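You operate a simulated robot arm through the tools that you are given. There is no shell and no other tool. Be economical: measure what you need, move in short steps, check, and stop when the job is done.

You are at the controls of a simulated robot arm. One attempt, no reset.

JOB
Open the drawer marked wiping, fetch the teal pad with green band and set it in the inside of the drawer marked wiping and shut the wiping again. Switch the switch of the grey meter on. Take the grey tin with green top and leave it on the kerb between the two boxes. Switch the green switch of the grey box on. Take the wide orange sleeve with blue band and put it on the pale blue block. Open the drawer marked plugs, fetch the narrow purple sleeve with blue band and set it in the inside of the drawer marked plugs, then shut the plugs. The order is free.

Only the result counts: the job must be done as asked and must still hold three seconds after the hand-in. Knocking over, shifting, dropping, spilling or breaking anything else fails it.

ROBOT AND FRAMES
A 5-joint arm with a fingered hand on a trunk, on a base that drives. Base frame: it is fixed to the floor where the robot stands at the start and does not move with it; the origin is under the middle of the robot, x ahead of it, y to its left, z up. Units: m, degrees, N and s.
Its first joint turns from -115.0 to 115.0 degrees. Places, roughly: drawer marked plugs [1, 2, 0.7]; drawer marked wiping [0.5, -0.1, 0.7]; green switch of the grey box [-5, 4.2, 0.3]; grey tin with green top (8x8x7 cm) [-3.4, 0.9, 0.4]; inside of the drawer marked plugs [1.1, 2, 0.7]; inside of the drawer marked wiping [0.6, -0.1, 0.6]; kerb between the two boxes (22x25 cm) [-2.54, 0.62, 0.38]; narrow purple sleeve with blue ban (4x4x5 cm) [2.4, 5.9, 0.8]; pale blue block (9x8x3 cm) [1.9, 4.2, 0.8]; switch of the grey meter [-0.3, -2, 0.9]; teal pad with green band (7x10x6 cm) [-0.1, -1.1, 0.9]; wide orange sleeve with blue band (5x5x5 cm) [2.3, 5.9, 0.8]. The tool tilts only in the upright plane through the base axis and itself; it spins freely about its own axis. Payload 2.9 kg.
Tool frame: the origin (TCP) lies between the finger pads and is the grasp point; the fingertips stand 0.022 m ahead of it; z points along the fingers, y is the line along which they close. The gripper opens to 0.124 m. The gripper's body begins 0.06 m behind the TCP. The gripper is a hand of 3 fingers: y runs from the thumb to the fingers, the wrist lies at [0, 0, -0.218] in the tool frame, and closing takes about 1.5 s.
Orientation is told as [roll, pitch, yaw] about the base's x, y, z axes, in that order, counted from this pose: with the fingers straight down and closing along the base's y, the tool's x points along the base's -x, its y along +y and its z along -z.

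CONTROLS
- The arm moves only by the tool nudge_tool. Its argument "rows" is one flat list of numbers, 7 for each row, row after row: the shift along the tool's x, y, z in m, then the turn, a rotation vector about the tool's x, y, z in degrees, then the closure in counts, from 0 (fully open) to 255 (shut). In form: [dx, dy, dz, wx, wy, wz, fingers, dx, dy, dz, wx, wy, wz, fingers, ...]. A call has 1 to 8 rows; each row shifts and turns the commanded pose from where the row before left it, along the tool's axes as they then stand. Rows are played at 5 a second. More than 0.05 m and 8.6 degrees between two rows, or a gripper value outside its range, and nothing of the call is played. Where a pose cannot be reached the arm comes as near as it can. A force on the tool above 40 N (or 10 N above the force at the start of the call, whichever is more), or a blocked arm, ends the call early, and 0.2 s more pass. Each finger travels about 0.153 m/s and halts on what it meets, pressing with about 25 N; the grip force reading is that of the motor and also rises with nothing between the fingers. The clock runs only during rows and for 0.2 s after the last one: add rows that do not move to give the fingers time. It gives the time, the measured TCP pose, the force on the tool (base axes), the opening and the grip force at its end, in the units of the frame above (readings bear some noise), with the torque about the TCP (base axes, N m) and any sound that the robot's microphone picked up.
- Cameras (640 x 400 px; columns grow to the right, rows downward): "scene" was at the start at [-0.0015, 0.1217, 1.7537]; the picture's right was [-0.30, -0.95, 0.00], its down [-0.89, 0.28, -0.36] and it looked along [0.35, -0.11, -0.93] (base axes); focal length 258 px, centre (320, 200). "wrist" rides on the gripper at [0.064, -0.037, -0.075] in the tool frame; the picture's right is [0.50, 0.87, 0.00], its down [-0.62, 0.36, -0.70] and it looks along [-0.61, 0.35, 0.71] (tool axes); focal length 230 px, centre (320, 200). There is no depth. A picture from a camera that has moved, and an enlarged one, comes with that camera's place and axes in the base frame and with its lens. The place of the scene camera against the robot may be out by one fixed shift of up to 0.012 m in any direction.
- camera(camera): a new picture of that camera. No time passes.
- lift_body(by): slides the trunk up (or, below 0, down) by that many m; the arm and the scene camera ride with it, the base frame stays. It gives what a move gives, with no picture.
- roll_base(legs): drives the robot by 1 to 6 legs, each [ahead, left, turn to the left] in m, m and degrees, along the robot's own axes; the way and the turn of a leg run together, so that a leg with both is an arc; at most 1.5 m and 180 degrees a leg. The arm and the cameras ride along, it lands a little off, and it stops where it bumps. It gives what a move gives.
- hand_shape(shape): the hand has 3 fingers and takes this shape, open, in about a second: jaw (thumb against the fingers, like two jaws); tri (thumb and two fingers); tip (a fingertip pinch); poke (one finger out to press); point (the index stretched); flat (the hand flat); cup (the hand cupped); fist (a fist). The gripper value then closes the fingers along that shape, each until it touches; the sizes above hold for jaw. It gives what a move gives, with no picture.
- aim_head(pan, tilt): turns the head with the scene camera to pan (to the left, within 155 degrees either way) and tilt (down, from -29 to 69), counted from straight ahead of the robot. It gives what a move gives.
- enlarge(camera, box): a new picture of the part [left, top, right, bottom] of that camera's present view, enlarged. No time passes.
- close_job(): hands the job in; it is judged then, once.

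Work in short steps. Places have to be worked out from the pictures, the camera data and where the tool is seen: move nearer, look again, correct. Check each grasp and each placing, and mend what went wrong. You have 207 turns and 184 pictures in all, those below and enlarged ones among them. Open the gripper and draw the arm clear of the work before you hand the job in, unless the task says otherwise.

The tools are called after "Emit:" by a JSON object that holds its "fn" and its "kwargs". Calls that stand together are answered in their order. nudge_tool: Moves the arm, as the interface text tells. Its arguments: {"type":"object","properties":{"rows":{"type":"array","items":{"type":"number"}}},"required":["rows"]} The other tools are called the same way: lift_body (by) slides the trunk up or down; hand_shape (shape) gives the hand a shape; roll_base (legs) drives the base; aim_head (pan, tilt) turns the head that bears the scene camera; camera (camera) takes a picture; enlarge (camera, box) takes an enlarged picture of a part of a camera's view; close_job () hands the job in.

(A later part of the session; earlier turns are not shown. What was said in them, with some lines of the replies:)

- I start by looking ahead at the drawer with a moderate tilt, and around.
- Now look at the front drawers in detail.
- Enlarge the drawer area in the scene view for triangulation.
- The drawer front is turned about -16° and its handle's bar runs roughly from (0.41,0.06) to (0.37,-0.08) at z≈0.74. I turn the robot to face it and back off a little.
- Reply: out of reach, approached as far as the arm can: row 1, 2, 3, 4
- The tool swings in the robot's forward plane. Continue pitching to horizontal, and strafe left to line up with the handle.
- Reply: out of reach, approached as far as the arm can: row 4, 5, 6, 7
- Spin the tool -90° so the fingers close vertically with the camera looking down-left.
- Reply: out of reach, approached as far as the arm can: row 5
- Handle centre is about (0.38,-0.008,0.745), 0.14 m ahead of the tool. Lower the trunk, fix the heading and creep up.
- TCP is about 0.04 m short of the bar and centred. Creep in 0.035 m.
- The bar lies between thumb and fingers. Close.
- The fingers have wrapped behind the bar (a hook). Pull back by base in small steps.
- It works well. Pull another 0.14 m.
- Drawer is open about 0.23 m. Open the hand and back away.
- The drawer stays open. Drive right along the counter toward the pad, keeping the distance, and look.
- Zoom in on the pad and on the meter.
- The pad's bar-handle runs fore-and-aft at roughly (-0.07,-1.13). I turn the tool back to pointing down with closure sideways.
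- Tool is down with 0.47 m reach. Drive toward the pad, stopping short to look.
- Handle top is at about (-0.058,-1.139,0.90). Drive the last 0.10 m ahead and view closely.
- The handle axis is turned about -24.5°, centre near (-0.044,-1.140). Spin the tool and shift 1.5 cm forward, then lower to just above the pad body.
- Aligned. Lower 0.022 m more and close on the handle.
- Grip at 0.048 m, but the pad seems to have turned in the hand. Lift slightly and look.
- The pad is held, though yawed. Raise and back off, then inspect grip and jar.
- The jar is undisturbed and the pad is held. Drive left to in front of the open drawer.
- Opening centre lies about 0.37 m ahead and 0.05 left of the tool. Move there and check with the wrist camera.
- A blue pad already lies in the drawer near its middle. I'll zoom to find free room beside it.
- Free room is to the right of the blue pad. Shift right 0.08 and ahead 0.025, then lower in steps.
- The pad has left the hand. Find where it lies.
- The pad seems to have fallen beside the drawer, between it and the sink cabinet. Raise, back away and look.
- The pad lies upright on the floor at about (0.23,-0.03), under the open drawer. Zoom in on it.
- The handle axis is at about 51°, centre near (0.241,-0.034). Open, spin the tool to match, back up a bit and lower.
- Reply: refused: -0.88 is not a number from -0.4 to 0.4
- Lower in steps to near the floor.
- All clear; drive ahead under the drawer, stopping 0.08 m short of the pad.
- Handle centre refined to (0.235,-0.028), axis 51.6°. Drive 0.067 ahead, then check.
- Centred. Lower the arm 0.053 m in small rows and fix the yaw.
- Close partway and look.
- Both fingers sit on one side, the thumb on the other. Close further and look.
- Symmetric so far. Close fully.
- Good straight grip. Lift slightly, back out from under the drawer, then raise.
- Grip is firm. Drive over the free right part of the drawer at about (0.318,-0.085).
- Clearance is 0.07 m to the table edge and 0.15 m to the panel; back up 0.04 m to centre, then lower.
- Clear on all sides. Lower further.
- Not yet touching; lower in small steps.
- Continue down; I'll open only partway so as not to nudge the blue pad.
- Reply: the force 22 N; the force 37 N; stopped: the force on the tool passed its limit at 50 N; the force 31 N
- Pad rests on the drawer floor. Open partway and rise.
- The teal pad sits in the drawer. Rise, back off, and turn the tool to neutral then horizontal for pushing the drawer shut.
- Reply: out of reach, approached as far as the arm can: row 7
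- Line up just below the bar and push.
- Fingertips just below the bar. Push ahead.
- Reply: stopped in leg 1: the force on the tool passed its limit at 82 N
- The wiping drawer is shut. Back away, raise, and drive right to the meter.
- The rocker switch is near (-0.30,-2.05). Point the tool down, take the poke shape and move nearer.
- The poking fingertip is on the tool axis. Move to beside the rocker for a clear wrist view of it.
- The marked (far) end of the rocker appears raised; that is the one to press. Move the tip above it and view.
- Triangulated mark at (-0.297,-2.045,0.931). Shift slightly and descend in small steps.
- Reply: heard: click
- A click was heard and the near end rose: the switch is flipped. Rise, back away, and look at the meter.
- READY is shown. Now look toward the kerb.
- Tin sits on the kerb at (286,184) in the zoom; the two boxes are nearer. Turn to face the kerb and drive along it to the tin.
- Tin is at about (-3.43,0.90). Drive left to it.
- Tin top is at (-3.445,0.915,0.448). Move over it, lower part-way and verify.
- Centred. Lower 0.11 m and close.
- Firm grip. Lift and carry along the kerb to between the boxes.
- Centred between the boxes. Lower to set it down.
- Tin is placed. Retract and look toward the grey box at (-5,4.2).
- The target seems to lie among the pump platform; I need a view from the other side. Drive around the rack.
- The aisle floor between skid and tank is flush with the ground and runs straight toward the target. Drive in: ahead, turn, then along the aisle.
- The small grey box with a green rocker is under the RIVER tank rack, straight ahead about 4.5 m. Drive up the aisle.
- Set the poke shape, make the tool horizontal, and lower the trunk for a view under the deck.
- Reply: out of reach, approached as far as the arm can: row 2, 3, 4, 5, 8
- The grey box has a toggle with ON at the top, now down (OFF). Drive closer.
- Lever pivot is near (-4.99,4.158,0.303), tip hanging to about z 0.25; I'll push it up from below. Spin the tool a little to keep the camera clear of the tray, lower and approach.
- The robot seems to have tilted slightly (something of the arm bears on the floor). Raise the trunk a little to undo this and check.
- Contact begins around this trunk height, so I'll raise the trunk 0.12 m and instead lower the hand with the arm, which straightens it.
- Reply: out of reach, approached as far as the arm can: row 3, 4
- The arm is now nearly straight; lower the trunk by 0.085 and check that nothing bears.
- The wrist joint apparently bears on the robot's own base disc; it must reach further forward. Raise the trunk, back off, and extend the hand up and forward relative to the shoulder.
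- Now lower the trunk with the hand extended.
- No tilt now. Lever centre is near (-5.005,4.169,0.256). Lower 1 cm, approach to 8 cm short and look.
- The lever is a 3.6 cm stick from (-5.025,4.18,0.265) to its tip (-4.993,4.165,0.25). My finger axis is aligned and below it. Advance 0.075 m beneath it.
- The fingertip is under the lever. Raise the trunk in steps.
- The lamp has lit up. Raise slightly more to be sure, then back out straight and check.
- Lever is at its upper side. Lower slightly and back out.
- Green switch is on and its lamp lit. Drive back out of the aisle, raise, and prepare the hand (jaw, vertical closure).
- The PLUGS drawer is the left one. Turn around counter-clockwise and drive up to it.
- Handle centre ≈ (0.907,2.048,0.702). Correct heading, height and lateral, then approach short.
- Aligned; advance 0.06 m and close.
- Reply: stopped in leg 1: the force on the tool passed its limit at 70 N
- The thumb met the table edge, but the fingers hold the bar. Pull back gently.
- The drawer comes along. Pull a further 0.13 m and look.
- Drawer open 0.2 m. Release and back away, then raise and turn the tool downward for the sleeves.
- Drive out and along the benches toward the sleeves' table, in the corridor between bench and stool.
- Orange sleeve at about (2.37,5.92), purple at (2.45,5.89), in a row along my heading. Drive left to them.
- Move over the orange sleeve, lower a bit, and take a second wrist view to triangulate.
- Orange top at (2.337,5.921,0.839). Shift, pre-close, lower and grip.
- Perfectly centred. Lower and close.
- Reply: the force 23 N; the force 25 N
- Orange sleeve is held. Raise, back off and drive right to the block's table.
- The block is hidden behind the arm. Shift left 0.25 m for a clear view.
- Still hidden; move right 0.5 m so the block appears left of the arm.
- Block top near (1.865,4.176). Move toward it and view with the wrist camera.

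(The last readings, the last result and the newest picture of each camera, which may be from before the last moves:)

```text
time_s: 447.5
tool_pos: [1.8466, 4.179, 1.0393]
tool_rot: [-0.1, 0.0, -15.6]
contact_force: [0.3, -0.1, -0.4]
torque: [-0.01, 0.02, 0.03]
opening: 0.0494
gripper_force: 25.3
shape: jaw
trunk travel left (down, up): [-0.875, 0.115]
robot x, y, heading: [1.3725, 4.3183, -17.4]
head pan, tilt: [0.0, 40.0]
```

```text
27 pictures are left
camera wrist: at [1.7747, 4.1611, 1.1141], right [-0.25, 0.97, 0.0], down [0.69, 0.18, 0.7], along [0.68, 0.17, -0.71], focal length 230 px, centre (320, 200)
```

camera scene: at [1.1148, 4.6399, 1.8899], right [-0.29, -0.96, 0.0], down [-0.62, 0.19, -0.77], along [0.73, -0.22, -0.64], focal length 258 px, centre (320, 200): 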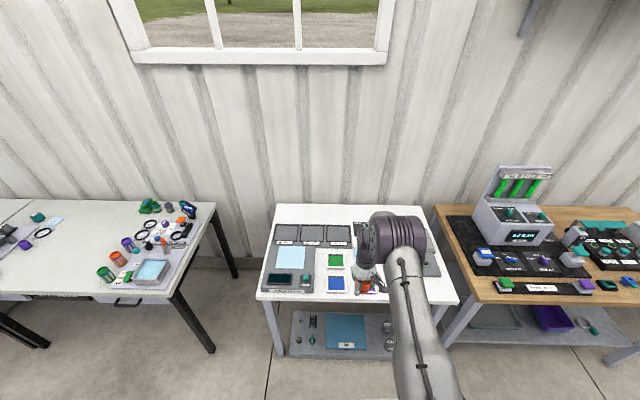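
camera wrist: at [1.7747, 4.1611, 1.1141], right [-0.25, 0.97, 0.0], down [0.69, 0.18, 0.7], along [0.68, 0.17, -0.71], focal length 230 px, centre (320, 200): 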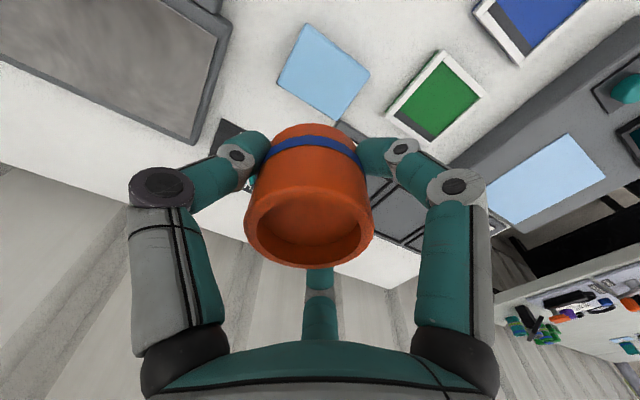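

Block lies nearly straight below. Lower 0.1 m and re-check.

Emit:
{"fn": "lift_body", "kwargs": {"by": -0.1}}

Emit:
{"fn": "camera", "kwargs": {"camera": "wrist"}}

```text
time_s: 448.8
tool_pos: [1.8452, 4.1787, 0.9396]
tool_rot: [0.0, -0.1, -15.6]
contact_force: [-0.1, -1.0, -0.9]
torque: [0.0, 0.0, -0.01]
opening: 0.0492
gripper_force: 24.9
shape: jaw
trunk travel left (down, up): [-0.775, 0.215]
robot x, y, heading: [1.3684, 4.3175, -17.4]
head pan, tilt: [0.0, 40.0]
```

```text
26 pictures are left
camera wrist: at [1.7746, 4.1612, 1.0142], right [-0.25, 0.97, 0.0], down [0.69, 0.18, 0.7], along [0.68, 0.17, -0.71], focal length 230 px, centre (320, 200)
```

wrist: 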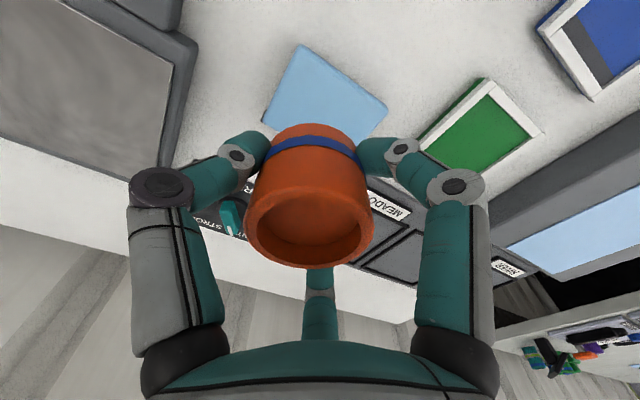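

Block top ≈0.828 at (1.851,4.183). Adjust 6 mm and lower onto it.

Emit:
{"fn": "nudge_tool", "kwargs": {"rows": [-0.005, 0.005, 0, 0, 0, 0, 255, 0, 0, 0, 0, 0, 0, 255]}}

Emit:
{"fn": "lift_body", "kwargs": {"by": -0.08}}

Emit:
{"fn": "lift_body", "kwargs": {"by": -0.006}}

Emit:
{"fn": "lift_body", "kwargs": {"by": -0.004}}

```text
time_s: 449.4
tool_pos: [1.8524, 4.1837, 0.9391]
tool_rot: [-0.1, 0.0, -15.5]
contact_force: [-1.0, 0.1, -0.3]
torque: [-0.01, -0.01, -0.04]
opening: 0.0492
gripper_force: 25.4
shape: jaw
trunk travel left (down, up): [-0.775, 0.215]
robot x, y, heading: [1.3734, 4.3157, -17.2]
head pan, tilt: [0.0, 40.0]
```

```text
time_s: 450.6
tool_pos: [1.8522, 4.1838, 0.8592]
tool_rot: [0.0, 0.0, -15.7]
contact_force: [-0.2, -0.3, 0.2]
torque: [0.01, 0.0, 0.0]
opening: 0.0491
gripper_force: 25.0
shape: jaw
trunk travel left (down, up): [-0.695, 0.295]
robot x, y, heading: [1.3716, 4.3145, -17.3]
head pan, tilt: [0.0, 40.0]
```

```text
time_s: 451.1
tool_pos: [1.8517, 4.182, 0.8536]
tool_rot: [0.0, 0.0, -15.6]
contact_force: [-0.9, 0.5, -0.2]
torque: [-0.03, -0.02, 0.0]
opening: 0.0491
gripper_force: 25.3
shape: jaw
trunk travel left (down, up): [-0.689, 0.301]
robot x, y, heading: [1.3706, 4.3159, -17.0]
head pan, tilt: [0.0, 40.0]
```

```text
time_s: 451.7
tool_pos: [1.8518, 4.1829, 0.8499]
tool_rot: [0.0, 0.0, -15.5]
contact_force: [0.8, 0.2, -0.4]
torque: [0.0, 0.01, 0.01]
opening: 0.0493
gripper_force: 25.6
shape: jaw
trunk travel left (down, up): [-0.685, 0.305]
robot x, y, heading: [1.3728, 4.3162, -17.0]
head pan, tilt: [0.0, 40.0]
```

Emit:
{"fn": "lift_body", "kwargs": {"by": -0.003}}

Emit:
{"fn": "lift_body", "kwargs": {"by": -0.003}}

Emit:
{"fn": "lift_body", "kwargs": {"by": -0.003}}

Emit:
{"fn": "camera", "kwargs": {"camera": "wrist"}}

```text
time_s: 452.2
tool_pos: [1.8518, 4.1835, 0.8463]
tool_rot: [0.0, 0.1, -15.6]
contact_force: [-0.1, 0.5, -0.5]
torque: [0.0, 0.01, 0.02]
opening: 0.0492
gripper_force: 24.7
shape: jaw
trunk travel left (down, up): [-0.682, 0.308]
robot x, y, heading: [1.3731, 4.3138, -17.5]
head pan, tilt: [0.0, 40.0]
```

```text
time_s: 452.7
tool_pos: [1.8507, 4.1833, 0.8433]
tool_rot: [0.0, 0.0, -15.5]
contact_force: [0.1, -0.2, 0.5]
torque: [0.0, 0.0, -0.01]
opening: 0.0491
gripper_force: 24.5
shape: jaw
trunk travel left (down, up): [-0.679, 0.311]
robot x, y, heading: [1.3696, 4.3152, -17.3]
head pan, tilt: [0.0, 40.0]
```

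```text
time_s: 453.2
tool_pos: [1.8524, 4.1829, 0.8441]
tool_rot: [0.0, -0.4, -15.6]
contact_force: [3.4, -2.2, 23.8]
torque: [-0.76, 0.19, 0.1]
opening: 0.0496
gripper_force: 25.1
shape: jaw
trunk travel left (down, up): [-0.676, 0.314]
robot x, y, heading: [1.3728, 4.315, -17.6]
head pan, tilt: [0.0, 40.0]
```

```text
25 pictures are left
camera wrist: at [1.7803, 4.165, 0.9177], right [-0.25, 0.97, 0.0], down [0.69, 0.18, 0.7], along [0.68, 0.17, -0.71], focal length 230 px, centre (320, 200)
```

wrist: 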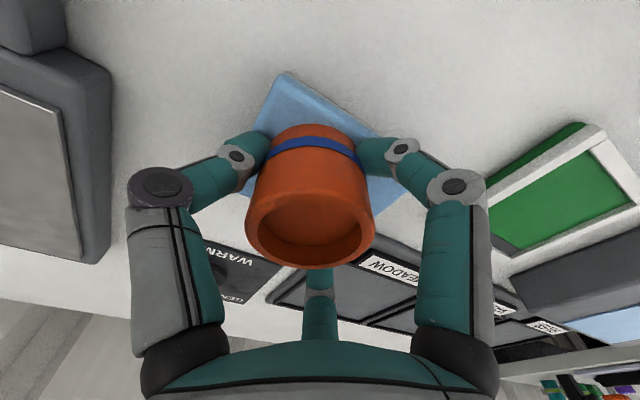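

Contact with the block. Ease up slightly and release, then rise and check.

Emit:
{"fn": "lift_body", "kwargs": {"by": 0.003}}

Emit:
{"fn": "nudge_tool", "kwargs": {"rows": [0, 0, 0, 0, 0, 0, 140, 0, 0, 0, 0, 0, 0, 110, 0, 0, 0, 0, 0, 0, 70, 0, 0, 0, 0, 0, 0, 30, 0, 0, 0, 0, 0, 0, 30]}}

Emit:
{"fn": "lift_body", "kwargs": {"by": 0.15}}

Emit:
{"fn": "camera", "kwargs": {"camera": "wrist"}}

```text
time_s: 453.8
tool_pos: [1.8507, 4.1844, 0.8434]
tool_rot: [0.0, 0.1, -15.6]
contact_force: [2.0, -1.3, 5.5]
torque: [-0.25, 0.04, 0.04]
opening: 0.0493
gripper_force: 24.6
shape: jaw
trunk travel left (down, up): [-0.679, 0.311]
robot x, y, heading: [1.3705, 4.317, -17.4]
head pan, tilt: [0.0, 40.0]
```

```text
time_s: 454.9
tool_pos: [1.8523, 4.1819, 0.8434]
tool_rot: [-0.1, 0.1, -15.5]
contact_force: [-0.3, 0.1, -0.6]
torque: [-0.01, 0.01, 0.0]
opening: 0.1092
gripper_force: 0.2
shape: jaw
trunk travel left (down, up): [-0.679, 0.311]
robot x, y, heading: [1.3726, 4.3175, -17.0]
head pan, tilt: [0.0, 40.0]
```

```text
time_s: 456.7
tool_pos: [1.8517, 4.1826, 0.9928]
tool_rot: [0.0, 0.0, -15.5]
contact_force: [0.7, 0.8, 0.7]
torque: [0.02, 0.0, -0.02]
opening: 0.1094
gripper_force: 0.1
shape: jaw
trunk travel left (down, up): [-0.829, 0.161]
robot x, y, heading: [1.3736, 4.3195, -17.1]
head pan, tilt: [0.0, 40.0]
```

```text
24 pictures are left
camera wrist: at [1.7811, 4.165, 1.0686], right [-0.25, 0.97, 0.0], down [0.69, 0.18, 0.7], along [0.68, 0.17, -0.71], focal length 230 px, centre (320, 200)
```

wrist: 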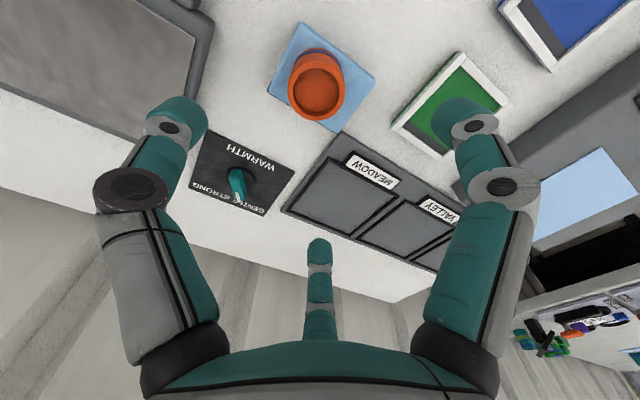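

Orange sleeve stands centred on the block. Now go for the purple sleeve at about (2.418,5.893).

Emit:
{"fn": "lift_body", "kwargs": {"by": 0.14}}

Emit:
{"fn": "roll_base", "kwargs": {"legs": [[-0.35, 0, 0], [0, 0.9, 0], [0, 0.9, 0], [0.33, 0, 0]]}}

Emit:
{"fn": "lift_body", "kwargs": {"by": -0.15}}

Emit:
{"fn": "camera", "kwargs": {"camera": "wrist"}}

```text
time_s: 458.4
tool_pos: [1.8524, 4.1836, 1.1345]
tool_rot: [-0.1, 0.0, -15.7]
contact_force: [-0.1, -0.8, -1.4]
torque: [0.0, -0.03, 0.01]
opening: 0.109
gripper_force: 0.1
shape: jaw
trunk travel left (down, up): [-0.969, 0.021]
robot x, y, heading: [1.374, 4.3154, -17.4]
head pan, tilt: [0.0, 40.0]
```

```text
time_s: 471.1
tool_pos: [2.3755, 5.8918, 1.1354]
tool_rot: [0.1, 0.1, -16.8]
contact_force: [0.3, -0.2, 0.6]
torque: [-0.01, 0.0, 0.0]
opening: 0.109
gripper_force: 0.0
shape: jaw
trunk travel left (down, up): [-0.969, 0.021]
robot x, y, heading: [1.9001, 6.0328, -18.0]
head pan, tilt: [0.0, 40.0]
```

```text
time_s: 472.9
tool_pos: [2.3753, 5.891, 0.9852]
tool_rot: [0.0, 0.0, -16.6]
contact_force: [-0.9, -1.1, 0.1]
torque: [0.01, 0.02, -0.01]
opening: 0.1095
gripper_force: 0.0
shape: jaw
trunk travel left (down, up): [-0.819, 0.171]
robot x, y, heading: [1.8964, 6.0298, -18.4]
head pan, tilt: [0.0, 40.0]
```

```text
23 pictures are left
camera wrist: at [2.3049, 5.8745, 1.0587], right [-0.23, 0.97, 0.0], down [0.69, 0.16, 0.7], along [0.68, 0.16, -0.71], focal length 230 px, centre (320, 200)
```

wrist: 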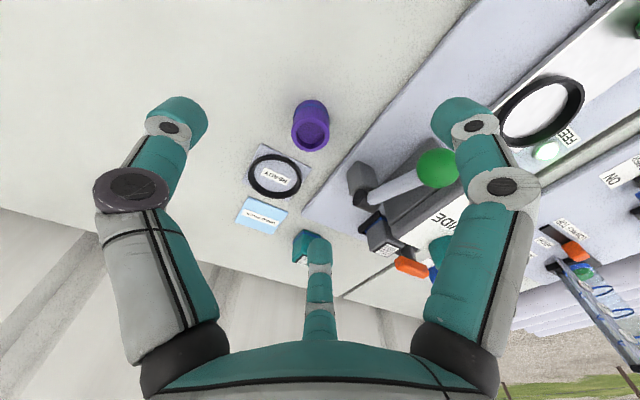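

Purple top at (2.419,5.892). Shift, pre-close, lower and check.

Emit:
{"fn": "nudge_tool", "kwargs": {"rows": [-0.0415, 0.0135, 0, 0, 0, 0, 60, 0, 0, 0, 0, 0, 0, 85, 0, 0, 0, 0, 0, 0, 85]}}

Emit:
{"fn": "lift_body", "kwargs": {"by": -0.118}}

Emit:
{"fn": "camera", "kwargs": {"camera": "wrist"}}

```text
time_s: 473.7
tool_pos: [2.4191, 5.8914, 0.9812]
tool_rot: [-0.1, 0.1, -16.7]
contact_force: [-0.5, -0.6, 0.2]
torque: [-0.03, 0.0, 0.03]
opening: 0.0832
gripper_force: 0.0
shape: jaw
trunk travel left (down, up): [-0.819, 0.171]
robot x, y, heading: [1.9, 6.0339, -18.6]
head pan, tilt: [0.0, 40.0]
```

```text
time_s: 475.1
tool_pos: [2.4194, 5.8919, 0.8641]
tool_rot: [0.0, 0.0, -16.7]
contact_force: [-0.6, 0.2, 0.7]
torque: [0.0, 0.0, 0.06]
opening: 0.083
gripper_force: 0.1
shape: jaw
trunk travel left (down, up): [-0.701, 0.289]
robot x, y, heading: [1.8983, 6.0329, -18.5]
head pan, tilt: [0.0, 40.0]
```

```text
22 pictures are left
camera wrist: at [2.3483, 5.8753, 0.9397], right [-0.23, 0.97, 0.0], down [0.69, 0.16, 0.7], along [0.68, 0.16, -0.71], focal length 230 px, centre (320, 200)
```

wrist: 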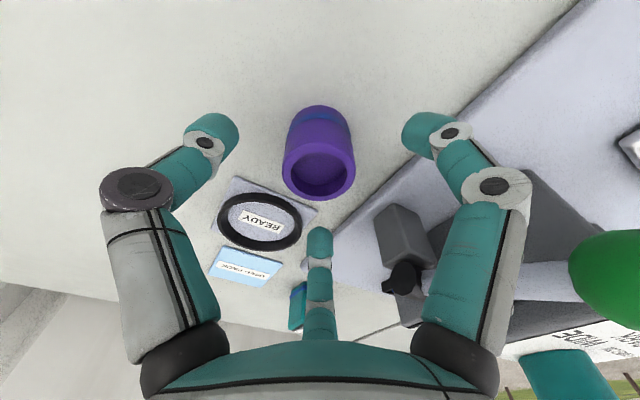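

Centred. Lower to just above the adjoining board, partly close, lower a little more, then grip.

Emit:
{"fn": "lift_body", "kwargs": {"by": -0.024}}

Emit:
{"fn": "nudge_tool", "kwargs": {"rows": [0, 0, 0, 0, 0, 0, 115, 0, 0, 0, 0, 0, 0, 130, 0, 0, 0.006, 0, 0, 0, 135, 0, 0, 0.006, 0, 0, 0, 140, 0, 0, 0, 0, 0, 0, 190, 0, 0, 0, 0, 0, 0, 255, 0, 0, 0, 0, 0, 0, 255, 0, 0, 0, 0, 0, 0, 255]}}

Emit:
{"fn": "lift_body", "kwargs": {"by": 0.12}}

Emit:
{"fn": "camera", "kwargs": {"camera": "wrist"}}

```text
time_s: 475.9
tool_pos: [2.42, 5.8915, 0.8405]
tool_rot: [0.1, 0.1, -16.7]
contact_force: [-0.4, 0.3, -0.2]
torque: [0.01, -0.02, 0.0]
opening: 0.0832
gripper_force: 0.1
shape: jaw
trunk travel left (down, up): [-0.677, 0.313]
robot x, y, heading: [1.8985, 6.0308, -18.2]
head pan, tilt: [0.0, 40.0]
```

```text
time_s: 477.6
tool_pos: [2.4201, 5.8908, 0.8277]
tool_rot: [0.0, 0.0, -16.7]
contact_force: [-0.5, 0.2, -0.1]
torque: [0.02, 0.01, 0.03]
opening: 0.0332
gripper_force: 25.0
shape: jaw
trunk travel left (down, up): [-0.677, 0.313]
robot x, y, heading: [1.8995, 6.0307, -18.3]
head pan, tilt: [0.0, 40.0]
```

```text
time_s: 479.1
tool_pos: [2.4192, 5.8921, 0.9486]
tool_rot: [-0.1, 0.0, -16.7]
contact_force: [-0.3, 0.5, -1.0]
torque: [0.01, 0.0, -0.02]
opening: 0.0333
gripper_force: 25.9
shape: jaw
trunk travel left (down, up): [-0.797, 0.193]
robot x, y, heading: [1.899, 6.0338, -18.6]
head pan, tilt: [0.0, 40.0]
```

```text
21 pictures are left
camera wrist: at [2.3485, 5.8753, 1.0238], right [-0.23, 0.97, 0.0], down [0.69, 0.16, 0.7], along [0.68, 0.16, -0.71], focal length 230 px, centre (320, 200)
```

wrist: 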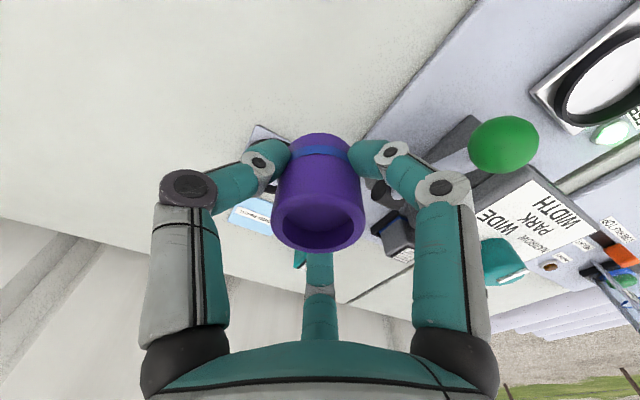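

Purple sleeve held. Raise, back off and return along the corridor to the plugs drawer.

Emit:
{"fn": "lift_body", "kwargs": {"by": 0.18}}

Emit:
{"fn": "roll_base", "kwargs": {"legs": [[-0.35, 0, 0], [0, 0, 1.7], [0, -1.2, 0], [0, -1.2, 0], [0, -1.2, 0]]}}

Emit:
{"fn": "aim_head", "kwargs": {"pan": -20, "tilt": 45}}

Emit:
{"fn": "camera", "kwargs": {"camera": "scene"}}

```text
time_s: 481.1
tool_pos: [2.4196, 5.892, 1.1289]
tool_rot: [0.0, 0.0, -16.7]
contact_force: [-0.6, -0.4, 0.0]
torque: [0.01, -0.01, -0.02]
opening: 0.0333
gripper_force: 25.0
shape: jaw
trunk travel left (down, up): [-0.977, 0.013]
robot x, y, heading: [1.8952, 6.0322, -18.3]
head pan, tilt: [0.0, 40.0]
```

```text
time_s: 500.9
tool_pos: [1.0961, 2.5531, 1.1282]
tool_rot: [0.0, 0.1, -14.3]
contact_force: [0.6, 0.6, -0.4]
torque: [0.0, -0.01, 0.04]
opening: 0.033
gripper_force: 25.2
shape: jaw
trunk travel left (down, up): [-0.977, 0.013]
robot x, y, heading: [0.5675, 2.6745, -16.1]
head pan, tilt: [0.0, 40.0]
```

```text
time_s: 501.7
tool_pos: [1.0959, 2.5525, 1.1288]
tool_rot: [0.1, 0.0, -14.4]
contact_force: [0.0, -0.5, -0.3]
torque: [-0.02, 0.01, 0.02]
opening: 0.0334
gripper_force: 24.7
shape: jaw
trunk travel left (down, up): [-0.977, 0.013]
robot x, y, heading: [0.5668, 2.6745, -15.8]
head pan, tilt: [-20.0, 45.0]
```

```text
20 pictures are left
camera scene: at [0.6223, 2.7739, 1.8846], right [-0.59, -0.81, 0.0], down [-0.57, 0.42, -0.71], along [0.57, -0.42, -0.71], focal length 258 px, centre (320, 200)
```

scene: 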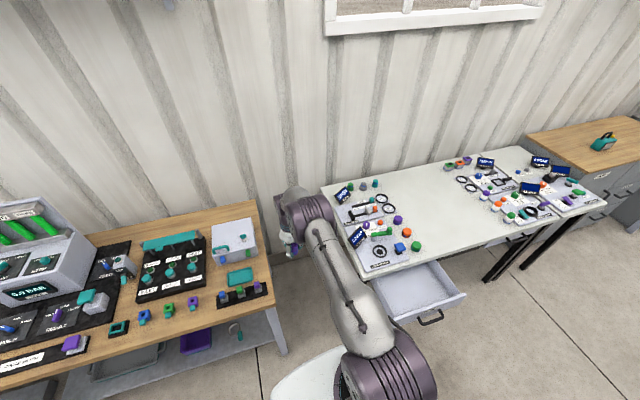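

Emit:
{"fn": "enlarge", "kwargs": {"camera": "scene", "box": [350, 230, 480, 340]}}

```text
3.64 times, centred on (415, 285) of scene
camera zoom: at [0.6223, 2.7739, 1.8846], right [-0.59, -0.81, 0.0], down [-0.57, 0.42, -0.71], along [0.57, -0.42, -0.71], focal length 936 px, centre (-26, -109)
```

zoom: 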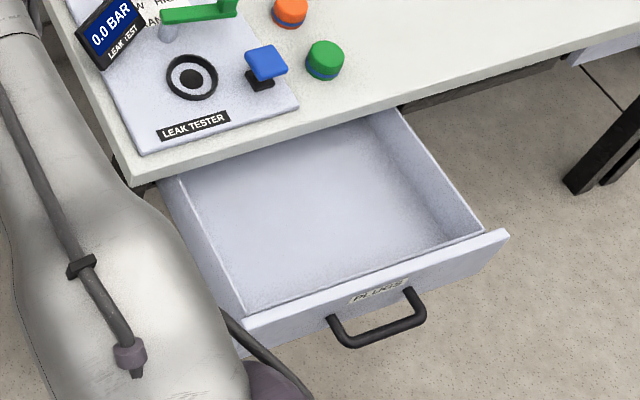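

Drawer is empty; opening centre ≈ (0.803,2.083). Move over it and look with the wrist camera.

Emit:
{"fn": "roll_base", "kwargs": {"legs": [[-0.153, 0, 0], [0, -0.532, 0]]}}

Emit:
{"fn": "lift_body", "kwargs": {"by": -0.15}}

Emit:
{"fn": "camera", "kwargs": {"camera": "wrist"}}

```text
time_s: 505.8
tool_pos: [0.7999, 2.0852, 1.1289]
tool_rot: [0.0, 0.0, -14.3]
contact_force: [-1.5, -0.6, -1.0]
torque: [0.0, 0.0, 0.02]
opening: 0.0336
gripper_force: 25.3
shape: jaw
trunk travel left (down, up): [-0.977, 0.013]
robot x, y, heading: [0.2754, 2.206, -16.2]
head pan, tilt: [-20.0, 45.0]
```

```text
time_s: 507.5
tool_pos: [0.7992, 2.0856, 0.9783]
tool_rot: [-0.1, 0.0, -14.4]
contact_force: [0.6, 0.3, -0.5]
torque: [0.0, -0.02, 0.02]
opening: 0.0333
gripper_force: 24.8
shape: jaw
trunk travel left (down, up): [-0.827, 0.163]
robot x, y, heading: [0.2734, 2.2011, -16.3]
head pan, tilt: [-20.0, 45.0]
```

```text
18 pictures are left
camera wrist: at [0.7284, 2.0649, 1.0539], right [-0.27, 0.96, 0.0], down [0.69, 0.19, 0.7], along [0.68, 0.19, -0.71], focal length 230 px, centre (320, 200)
```

wrist: 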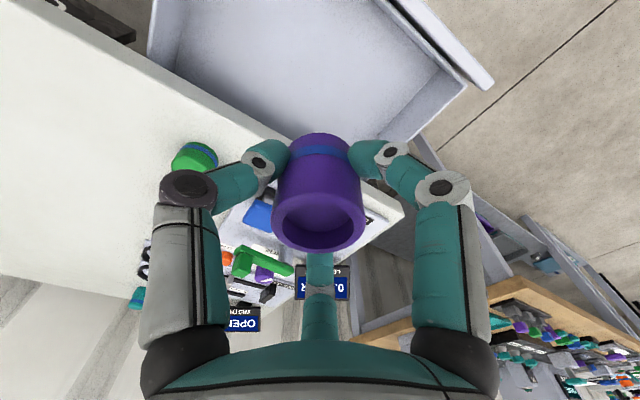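

Shift back 1.8 cm to centre between table edge and panel, then lower in steps.

Emit:
{"fn": "nudge_tool", "kwargs": {"rows": [0.018, -0.005, 0, 0, 0, 0, 255, 0, 0, 0, 0, 0, 0, 255]}}

Emit:
{"fn": "lift_body", "kwargs": {"by": -0.14}}

Emit:
{"fn": "camera", "kwargs": {"camera": "wrist"}}

```text
time_s: 508.1
tool_pos: [0.7799, 2.0836, 0.9797]
tool_rot: [0.0, 0.1, -14.3]
contact_force: [0.3, -0.6, -0.6]
torque: [-0.01, 0.02, 0.01]
opening: 0.0331
gripper_force: 25.3
shape: jaw
trunk travel left (down, up): [-0.827, 0.163]
robot x, y, heading: [0.2699, 2.2018, -16.0]
head pan, tilt: [-20.0, 45.0]
```

```text
time_s: 509.8
tool_pos: [0.7796, 2.0834, 0.8388]
tool_rot: [-0.1, 0.1, -14.3]
contact_force: [0.2, -0.9, -0.9]
torque: [-0.02, 0.03, 0.01]
opening: 0.0332
gripper_force: 25.1
shape: jaw
trunk travel left (down, up): [-0.687, 0.303]
robot x, y, heading: [0.2737, 2.2048, -15.9]
head pan, tilt: [-20.0, 45.0]
```

```text
17 pictures are left
camera wrist: at [0.7092, 2.064, 0.9146], right [-0.27, 0.96, 0.0], down [0.69, 0.19, 0.7], along [0.68, 0.19, -0.71], focal length 230 px, centre (320, 200)
```

wrist: 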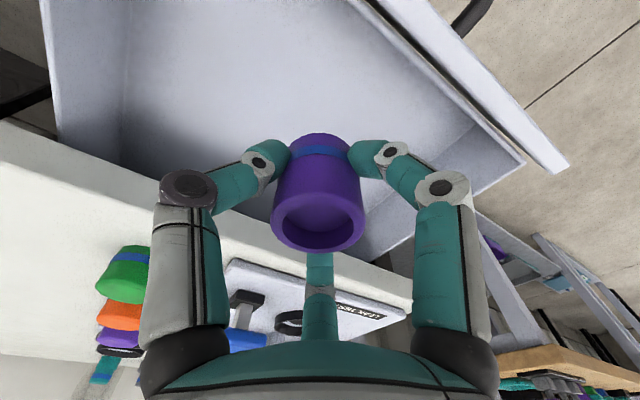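

Clearance fine. Lower further.

Emit:
{"fn": "lift_body", "kwargs": {"by": -0.08}}

Emit:
{"fn": "lift_body", "kwargs": {"by": -0.02}}

Emit:
{"fn": "camera", "kwargs": {"camera": "wrist"}}

```text
time_s: 511.0
tool_pos: [0.7788, 2.0831, 0.7605]
tool_rot: [0.0, 0.0, -14.3]
contact_force: [0.0, 0.0, -1.2]
torque: [0.0, 0.0, 0.01]
opening: 0.033
gripper_force: 24.5
shape: jaw
trunk travel left (down, up): [-0.607, 0.383]
robot x, y, heading: [0.2718, 2.2036, -16.1]
head pan, tilt: [-20.0, 45.0]
```

```text
time_s: 511.6
tool_pos: [0.7789, 2.0844, 0.7399]
tool_rot: [0.0, 0.0, -14.3]
contact_force: [-1.0, 0.1, 0.1]
torque: [0.0, 0.0, 0.02]
opening: 0.0333
gripper_force: 25.2
shape: jaw
trunk travel left (down, up): [-0.587, 0.403]
robot x, y, heading: [0.2719, 2.2064, -16.1]
head pan, tilt: [-20.0, 45.0]
```

```text
16 pictures are left
camera wrist: at [0.7091, 2.064, 0.8145], right [-0.27, 0.96, 0.0], down [0.69, 0.19, 0.7], along [0.68, 0.19, -0.71], focal length 230 px, centre (320, 200)
```

wrist: 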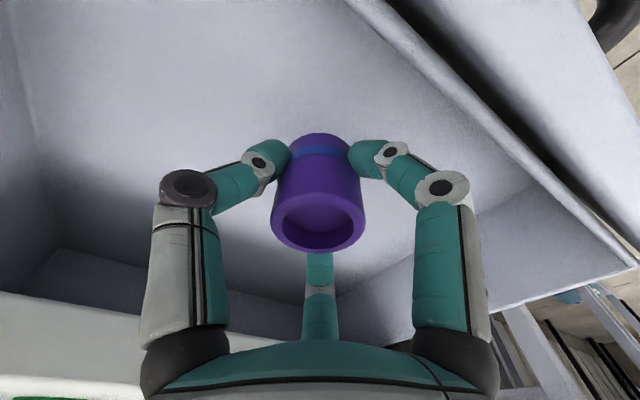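

Keep lowering in small steps until contact.

Emit:
{"fn": "lift_body", "kwargs": {"by": -0.015}}

Emit:
{"fn": "lift_body", "kwargs": {"by": -0.008}}

Emit:
{"fn": "lift_body", "kwargs": {"by": -0.006}}

Emit:
{"fn": "lift_body", "kwargs": {"by": -0.006}}

```text
time_s: 512.3
tool_pos: [0.78, 2.0834, 0.725]
tool_rot: [0.0, 0.0, -14.3]
contact_force: [-0.5, 0.4, 0.0]
torque: [0.01, -0.03, -0.02]
opening: 0.0333
gripper_force: 25.5
shape: jaw
trunk travel left (down, up): [-0.572, 0.418]
robot x, y, heading: [0.2747, 2.2095, -15.8]
head pan, tilt: [-20.0, 45.0]
```

```text
time_s: 512.8
tool_pos: [0.7795, 2.0828, 0.7167]
tool_rot: [0.0, 0.0, -14.3]
contact_force: [-0.2, -0.3, 0.3]
torque: [-0.01, 0.02, 0.01]
opening: 0.0332
gripper_force: 24.9
shape: jaw
trunk travel left (down, up): [-0.564, 0.426]
robot x, y, heading: [0.2749, 2.2045, -16.0]
head pan, tilt: [-20.0, 45.0]
```

```text
time_s: 513.4
tool_pos: [0.7802, 2.0834, 0.7099]
tool_rot: [0.0, 0.0, -14.3]
contact_force: [-0.8, 0.0, -0.8]
torque: [0.0, 0.01, -0.03]
opening: 0.0333
gripper_force: 25.0
shape: jaw
trunk travel left (down, up): [-0.558, 0.432]
robot x, y, heading: [0.2718, 2.2009, -16.0]
head pan, tilt: [-20.0, 45.0]
```

```text
time_s: 513.9
tool_pos: [0.7804, 2.0842, 0.7041]
tool_rot: [0.0, 0.0, -14.3]
contact_force: [-0.5, -0.3, -1.4]
torque: [0.03, -0.01, -0.03]
opening: 0.0332
gripper_force: 24.7
shape: jaw
trunk travel left (down, up): [-0.552, 0.438]
robot x, y, heading: [0.2744, 2.204, -16.0]
head pan, tilt: [-20.0, 45.0]
```

Emit:
{"fn": "lift_body", "kwargs": {"by": -0.006}}

Emit:
{"fn": "lift_body", "kwargs": {"by": -0.006}}

Emit:
{"fn": "camera", "kwargs": {"camera": "wrist"}}

```text
time_s: 514.5
tool_pos: [0.7803, 2.0838, 0.7003]
tool_rot: [0.0, 0.1, -14.3]
contact_force: [-0.5, -0.2, 4.4]
torque: [-0.04, 0.0, -0.04]
opening: 0.0333
gripper_force: 25.0
shape: jaw
trunk travel left (down, up): [-0.546, 0.444]
robot x, y, heading: [0.2727, 2.2036, -15.9]
head pan, tilt: [-20.0, 45.0]
```

```text
time_s: 515.0
tool_pos: [0.7789, 2.0837, 0.696]
tool_rot: [-0.1, -0.4, -14.4]
contact_force: [0.7, -0.1, 35.1]
torque: [-0.12, -0.1, -0.1]
opening: 0.0349
gripper_force: 24.9
shape: jaw
trunk travel left (down, up): [-0.54, 0.45]
robot x, y, heading: [0.2706, 2.2075, -16.2]
head pan, tilt: [-20.0, 45.0]
```

```text
15 pictures are left
camera wrist: at [0.7077, 2.0644, 0.7709], right [-0.27, 0.96, 0.0], down [0.68, 0.19, 0.71], along [0.68, 0.19, -0.71], focal length 230 px, centre (320, 200)
```

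wrist: 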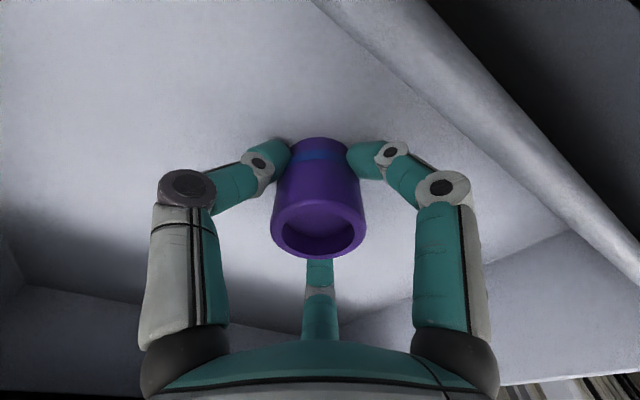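

On the drawer floor. Ease up, release partly, rise, and check.

Emit:
{"fn": "lift_body", "kwargs": {"by": 0.006}}

Emit:
{"fn": "nudge_tool", "kwargs": {"rows": [0, 0, 0, 0, 0, 0, 170, 0, 0, 0, 0, 0, 0, 140, 0, 0, 0, 0, 0, 0, 110, 0, 0, 0, 0, 0, 0, 85, 0, 0, 0, 0, 0, 0, 85]}}

Emit:
{"fn": "lift_body", "kwargs": {"by": 0.12}}

Emit:
{"fn": "camera", "kwargs": {"camera": "wrist"}}

```text
time_s: 515.6
tool_pos: [0.7789, 2.0834, 0.6977]
tool_rot: [0.0, 0.1, -14.4]
contact_force: [-0.4, -1.1, 7.5]
torque: [-0.09, -0.07, -0.01]
opening: 0.0347
gripper_force: 24.8
shape: jaw
trunk travel left (down, up): [-0.546, 0.444]
robot x, y, heading: [0.2742, 2.2095, -16.2]
head pan, tilt: [-20.0, 45.0]
```

```text
time_s: 516.8
tool_pos: [0.7794, 2.0828, 0.6978]
tool_rot: [0.0, 0.0, -14.4]
contact_force: [0.8, 0.1, -0.4]
torque: [-0.02, -0.02, -0.06]
opening: 0.0822
gripper_force: 0.0
shape: jaw
trunk travel left (down, up): [-0.546, 0.444]
robot x, y, heading: [0.2727, 2.2027, -15.8]
head pan, tilt: [-20.0, 45.0]
```

```text
time_s: 518.3
tool_pos: [0.779, 2.0833, 0.8177]
tool_rot: [0.0, -0.1, -14.3]
contact_force: [-0.6, -0.6, -0.1]
torque: [0.01, 0.0, 0.0]
opening: 0.0824
gripper_force: 0.1
shape: jaw
trunk travel left (down, up): [-0.666, 0.324]
robot x, y, heading: [0.2721, 2.2049, -16.1]
head pan, tilt: [-20.0, 45.0]
```

```text
14 pictures are left
camera wrist: at [0.7092, 2.0641, 0.8935], right [-0.27, 0.96, 0.0], down [0.69, 0.19, 0.7], along [0.67, 0.19, -0.71], focal length 230 px, centre (320, 200)
```

wrist: 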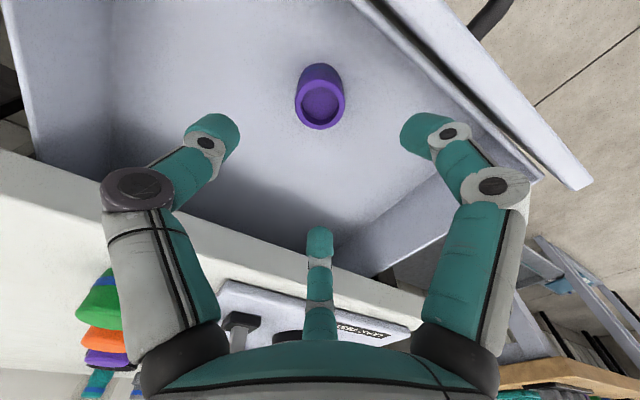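

The purple sleeve stands in the drawer. Rise, back off, close the hand and turn it horizontal for pushing the drawer shut.

Emit:
{"fn": "lift_body", "kwargs": {"by": 0.3}}

Emit:
{"fn": "roll_base", "kwargs": {"legs": [[-0.5, 0, 0]]}}

Emit:
{"fn": "nudge_tool", "kwargs": {"rows": [0, 0, 0, 0, -8.5, 0, 255, 0, 0, 0, 0, -8.5, 0, 255, 0, 0, 0, 0, -8.5, 0, 255, 0, 0, 0, 0, -8.5, 0, 255, 0, 0, 0, 0, -8.5, 0, 255, 0, 0, 0, 0, -8.5, 0, 255, 0, 0, 0, 0, -8.5, 0, 255, 0, 0, 0, 0, -8.5, 0, 255]}}

Emit:
{"fn": "nudge_tool", "kwargs": {"rows": [0, 0, 0, 0, -8.5, 0, 255, 0, 0, 0, 0, -8.5, 0, 255]}}

Emit:
{"fn": "lift_body", "kwargs": {"by": -0.38}}

```text
time_s: 521.3
tool_pos: [0.7803, 2.0826, 1.1184]
tool_rot: [0.0, 0.0, -14.1]
contact_force: [0.4, -0.4, 0.5]
torque: [0.01, -0.01, 0.03]
opening: 0.0822
gripper_force: 0.0
shape: jaw
trunk travel left (down, up): [-0.966, 0.024]
robot x, y, heading: [0.275, 2.2037, -16.3]
head pan, tilt: [-20.0, 45.0]
```

```text
time_s: 524.3
tool_pos: [0.2913, 2.2231, 1.1172]
tool_rot: [0.0, 0.1, -14.4]
contact_force: [-0.3, -0.1, -0.4]
torque: [0.03, 0.0, 0.02]
opening: 0.0823
gripper_force: 0.0
shape: jaw
trunk travel left (down, up): [-0.966, 0.024]
robot x, y, heading: [-0.216, 2.3458, -16.4]
head pan, tilt: [-20.0, 45.0]
```

```text
time_s: 526.1
tool_pos: [0.289, 2.2181, 1.1183]
tool_rot: [0.4, -68.0, -14.5]
contact_force: [-0.5, -0.3, 0.5]
torque: [0.04, -0.01, 0.0]
opening: 0.0003
gripper_force: 25.1
shape: jaw
out of reach, approached as far as the arm can: row 6
trunk travel left (down, up): [-0.966, 0.024]
robot x, y, heading: [-0.217, 2.3461, -16.2]
head pan, tilt: [-20.0, 45.0]
```

```text
time_s: 526.7
tool_pos: [0.2898, 2.2171, 1.1184]
tool_rot: [0.3, -85.0, -14.4]
contact_force: [-0.3, 0.4, 0.2]
torque: [-0.03, 0.01, -0.03]
opening: 0.0002
gripper_force: 25.3
shape: jaw
trunk travel left (down, up): [-0.966, 0.024]
robot x, y, heading: [-0.215, 2.3428, -16.3]
head pan, tilt: [-20.0, 45.0]
```

```text
time_s: 530.3
tool_pos: [0.2895, 2.2173, 0.7373]
tool_rot: [0.4, -85.0, -14.6]
contact_force: [-0.9, -0.6, 0.0]
torque: [0.02, -0.04, 0.0]
opening: 0.0
gripper_force: 25.3
shape: jaw
trunk travel left (down, up): [-0.586, 0.404]
robot x, y, heading: [-0.2171, 2.3463, -16.0]
head pan, tilt: [-20.0, 45.0]
```

Line up 9 cm left of the handle's middle on the panel, lower, approach and check.

Emit:
{"fn": "lift_body", "kwargs": {"by": -0.03}}

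Emit:
{"fn": "roll_base", "kwargs": {"legs": [[0.1, 0, 0], [0.2, 0.098, 0]]}}

Emit:
{"fn": "camera", "kwargs": {"camera": "wrist"}}

Emit:
{"fn": "camera", "kwargs": {"camera": "scene"}}

```text
time_s: 531.1
tool_pos: [0.2897, 2.2171, 0.7078]
tool_rot: [0.5, -85.0, -14.5]
contact_force: [0.3, 0.5, -0.1]
torque: [-0.01, 0.06, 0.0]
opening: 0.0001
gripper_force: 24.9
shape: jaw
trunk travel left (down, up): [-0.556, 0.434]
robot x, y, heading: [-0.213, 2.3459, -16.4]
head pan, tilt: [-20.0, 45.0]
```

```text
time_s: 533.5
tool_pos: [0.6039, 2.2289, 0.707]
tool_rot: [0.1, -84.9, -14.3]
contact_force: [0.7, 0.1, -0.6]
torque: [0.01, -0.01, -0.01]
opening: 0.0001
gripper_force: 24.5
shape: jaw
trunk travel left (down, up): [-0.556, 0.434]
robot x, y, heading: [0.1007, 2.3597, -16.5]
head pan, tilt: [-20.0, 45.0]
```

```text
13 pictures are left
camera wrist: at [0.5179, 2.2134, 0.6504], right [0.17, 0.85, -0.5], down [-0.54, 0.5, 0.68], along [0.83, 0.15, 0.54], focal length 230 px, centre (320, 200)
```

wrist: 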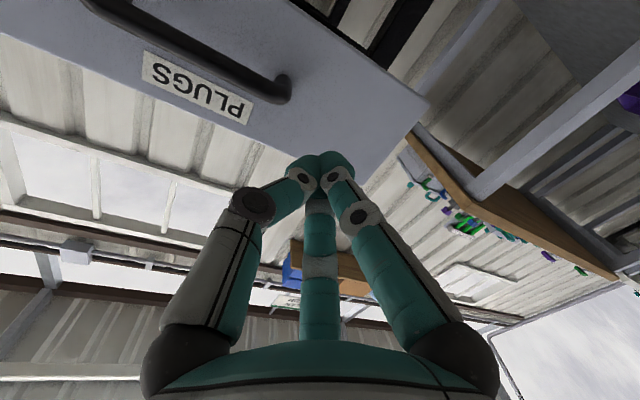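

```text
12 pictures are left
camera scene: at [0.1544, 2.4598, 1.4635], right [-0.59, -0.81, 0.0], down [-0.57, 0.42, -0.71], along [0.57, -0.42, -0.71], focal length 258 px, centre (320, 200)
```

scene: 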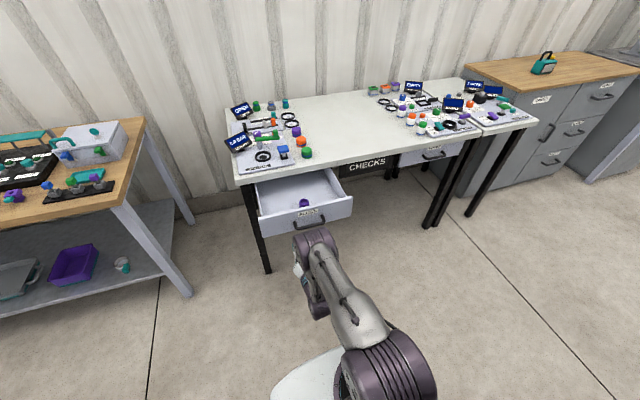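

Fingertips will meet the panel left of the handle. Push.

Emit:
{"fn": "roll_base", "kwargs": {"legs": [[0.13, 0, 0]]}}

Emit:
{"fn": "roll_base", "kwargs": {"legs": [[0.12, 0, 0]]}}

Emit:
{"fn": "camera", "kwargs": {"camera": "scene"}}

```text
time_s: 534.8
tool_pos: [0.7241, 2.1919, 0.7078]
tool_rot: [0.5, -84.9, -14.7]
contact_force: [-0.1, -0.2, 0.2]
torque: [0.01, 0.0, -0.03]
opening: 0.0
gripper_force: 24.7
shape: jaw
trunk travel left (down, up): [-0.556, 0.434]
robot x, y, heading: [0.2189, 2.3222, -16.3]
head pan, tilt: [-20.0, 45.0]
```

```text
time_s: 536.0
tool_pos: [0.8382, 2.1585, 0.7078]
tool_rot: [0.5, -84.9, -14.7]
contact_force: [0.8, 0.4, -0.8]
torque: [0.01, -0.03, -0.02]
opening: 0.0
gripper_force: 25.1
shape: jaw
trunk travel left (down, up): [-0.556, 0.434]
robot x, y, heading: [0.3354, 2.2922, -16.4]
head pan, tilt: [-20.0, 45.0]
```

```text
11 pictures are left
camera scene: at [0.3897, 2.3899, 1.4635], right [-0.59, -0.8, 0.0], down [-0.57, 0.42, -0.71], along [0.57, -0.42, -0.71], focal length 258 px, centre (320, 200)
```

scene: 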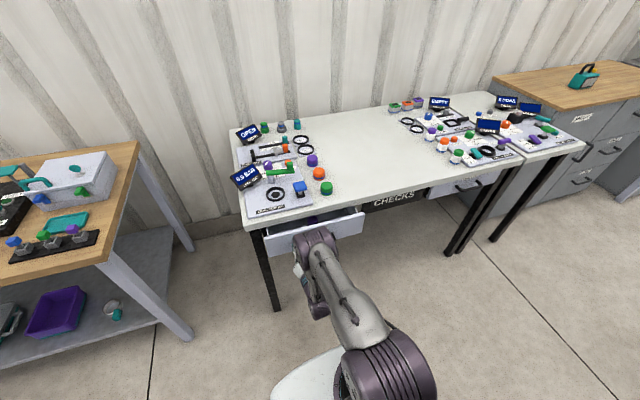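

Nearly shut. Continue gently.

Emit:
{"fn": "roll_base", "kwargs": {"legs": [[0.04, 0, 0]]}}

Emit:
{"fn": "roll_base", "kwargs": {"legs": [[0.03, 0, 0]]}}

Emit:
{"fn": "roll_base", "kwargs": {"legs": [[0.03, 0, 0]]}}

Emit:
{"fn": "enlarge", "kwargs": {"camera": "scene", "box": [220, 180, 400, 290]}}

```text
time_s: 536.9
tool_pos: [0.8777, 2.1476, 0.7068]
tool_rot: [0.6, -84.8, -14.6]
contact_force: [0.6, 0.6, -0.2]
torque: [0.02, -0.03, -0.01]
opening: 0.0001
gripper_force: 25.1
shape: jaw
trunk travel left (down, up): [-0.556, 0.434]
robot x, y, heading: [0.3747, 2.2779, -16.6]
head pan, tilt: [-20.0, 45.0]
```

```text
time_s: 537.8
tool_pos: [0.9071, 2.1388, 0.7076]
tool_rot: [0.5, -84.9, -14.7]
contact_force: [-1.0, -0.4, 0.2]
torque: [0.0, 0.0, -0.02]
opening: 0.0
gripper_force: 25.0
shape: jaw
trunk travel left (down, up): [-0.556, 0.434]
robot x, y, heading: [0.4018, 2.2696, -16.5]
head pan, tilt: [-20.0, 45.0]
```

```text
time_s: 538.6
tool_pos: [0.9169, 2.1348, 0.7067]
tool_rot: [0.7, -84.6, -14.8]
contact_force: [-15.5, 4.6, 4.4]
torque: [-0.05, -0.22, 0.02]
opening: 0.0
gripper_force: 26.0
shape: jaw
trunk travel left (down, up): [-0.556, 0.434]
robot x, y, heading: [0.4166, 2.2684, -16.5]
head pan, tilt: [-20.0, 45.0]
stopped in leg 1: the force on the tool passed its limit at 101 N (the readings are from after the stop); the commanded pose is now the measured one
```

```text
3.56 times, centred on (310, 235) of scene
camera zoom: at [0.4685, 2.3665, 1.4636], right [-0.59, -0.81, 0.0], down [-0.57, 0.42, -0.71], along [0.57, -0.42, -0.71], focal length 916 px, centre (356, 76)
```

zoom: 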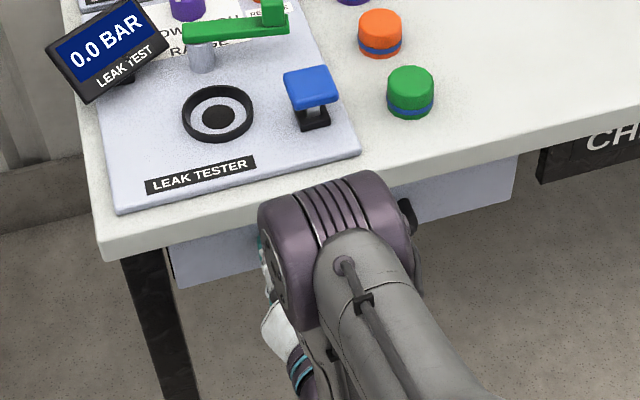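

Drawer appears shut. Back away, open the hand, and verify.

Emit:
{"fn": "roll_base", "kwargs": {"legs": [[-0.45, 0, 0]]}}

Emit:
{"fn": "nudge_tool", "kwargs": {"rows": [0, 0, 0, 0, 0, 0, 0, 0, 0, 0, 0, 0, 0, 0, 0, 0, 0, 0, 0, 0, 0, 0, 0, 0, 0, 0, 0, 0, 0, 0, 0, 0, 0, 0, 0, 0, 0, 0, 0, 0, 0, 0]}}

Emit:
{"fn": "lift_body", "kwargs": {"by": 0.3}}

Emit:
{"fn": "camera", "kwargs": {"camera": "scene"}}

Emit:
{"fn": "aim_head", "kwargs": {"pan": -58, "tilt": 40}}

Emit:
{"fn": "camera", "kwargs": {"camera": "scene"}}

```text
time_s: 541.3
tool_pos: [0.4963, 2.2605, 0.7056]
tool_rot: [0.6, -84.5, -14.6]
contact_force: [0.1, -1.0, -1.0]
torque: [-0.01, 0.01, -0.01]
opening: 0.0
gripper_force: 24.5
shape: jaw
trunk travel left (down, up): [-0.556, 0.434]
robot x, y, heading: [-0.0061, 2.3885, -16.4]
head pan, tilt: [-20.0, 45.0]
```

```text
time_s: 542.7
tool_pos: [0.4959, 2.2604, 0.7045]
tool_rot: [0.5, -84.5, -14.7]
contact_force: [0.0, 0.0, 0.6]
torque: [-0.02, 0.01, 0.0]
opening: 0.1238
gripper_force: 0.0
shape: jaw
trunk travel left (down, up): [-0.556, 0.434]
robot x, y, heading: [-0.007, 2.3854, -16.3]
head pan, tilt: [-20.0, 45.0]
```

```text
time_s: 545.7
tool_pos: [0.497, 2.2603, 1.0043]
tool_rot: [0.5, -84.5, -14.5]
contact_force: [0.2, 0.4, 0.3]
torque: [0.02, 0.0, 0.01]
opening: 0.1242
gripper_force: 0.0
shape: jaw
trunk travel left (down, up): [-0.856, 0.134]
robot x, y, heading: [-0.0048, 2.3901, -16.2]
head pan, tilt: [-20.0, 45.0]
```

```text
9 pictures are left
camera scene: at [0.0491, 2.4895, 1.7635], right [-0.59, -0.81, 0.0], down [-0.57, 0.42, -0.71], along [0.57, -0.42, -0.71], focal length 258 px, centre (320, 200)
```

scene: 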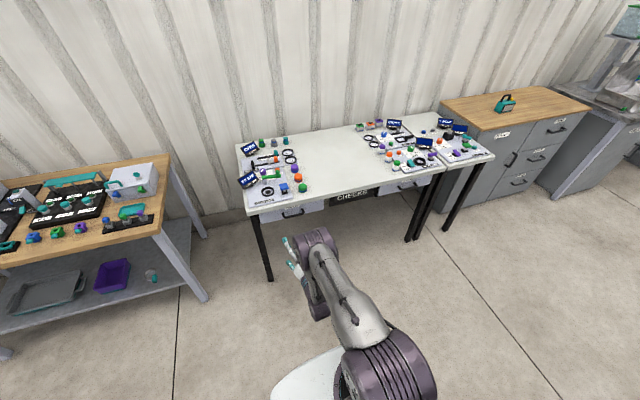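

```text
time_s: 546.7
tool_pos: [0.4957, 2.2614, 1.0048]
tool_rot: [0.5, -84.5, -14.5]
contact_force: [0.2, 0.3, 0.7]
torque: [-0.02, 0.0, 0.04]
opening: 0.124
gripper_force: 0.1
shape: jaw
trunk travel left (down, up): [-0.856, 0.134]
robot x, y, heading: [-0.0003, 2.3883, -16.6]
head pan, tilt: [-58.0, 40.0]
```

```text
8 pictures are left
camera scene: at [0.0066, 2.4558, 1.7708], right [-0.96, -0.27, 0.0], down [-0.18, 0.62, -0.77], along [0.21, -0.74, -0.64], focal length 258 px, centre (320, 200)
```

scene: 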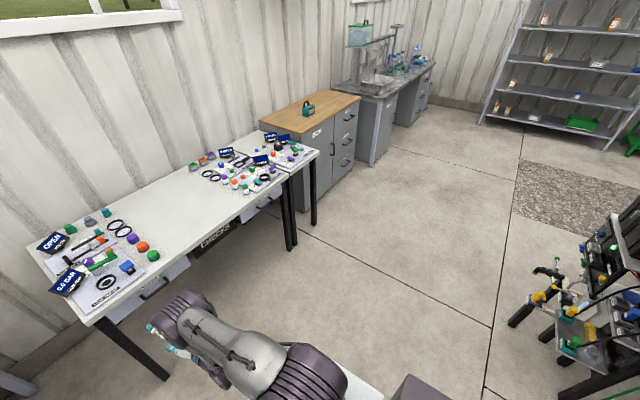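

All parts of the job are seen done: both drawers are shut, both switches on, the tin and sleeve are placed, and the hand is open and clear. I hand in.

Emit:
{"fn": "close_job", "kwargs": {}}

```text
The job is handed in.
```

I handed in the job with every step done; no verdict came back after the hand-in.

- **Wiping drawer:** the teal pad is inside and the drawer is shut. On the first try the pad slipped from the hand and fell to the floor. I picked it up again and placed it beside the blue pad already there.
- **Grey meter:** switched on, and its display shows READY.
- **Grey tin:** standing on the kerb between the two boxes.
- **Grey box:** the green switch is on, and its lamp is lit.
- **Orange sleeve:** standing in the middle of the pale blue block.
- **Plugs drawer:** the purple sleeve is inside and the drawer is shut. While opening it, the hand hit something, probably the table edge, at about 70 N. I saw nothing shifted.
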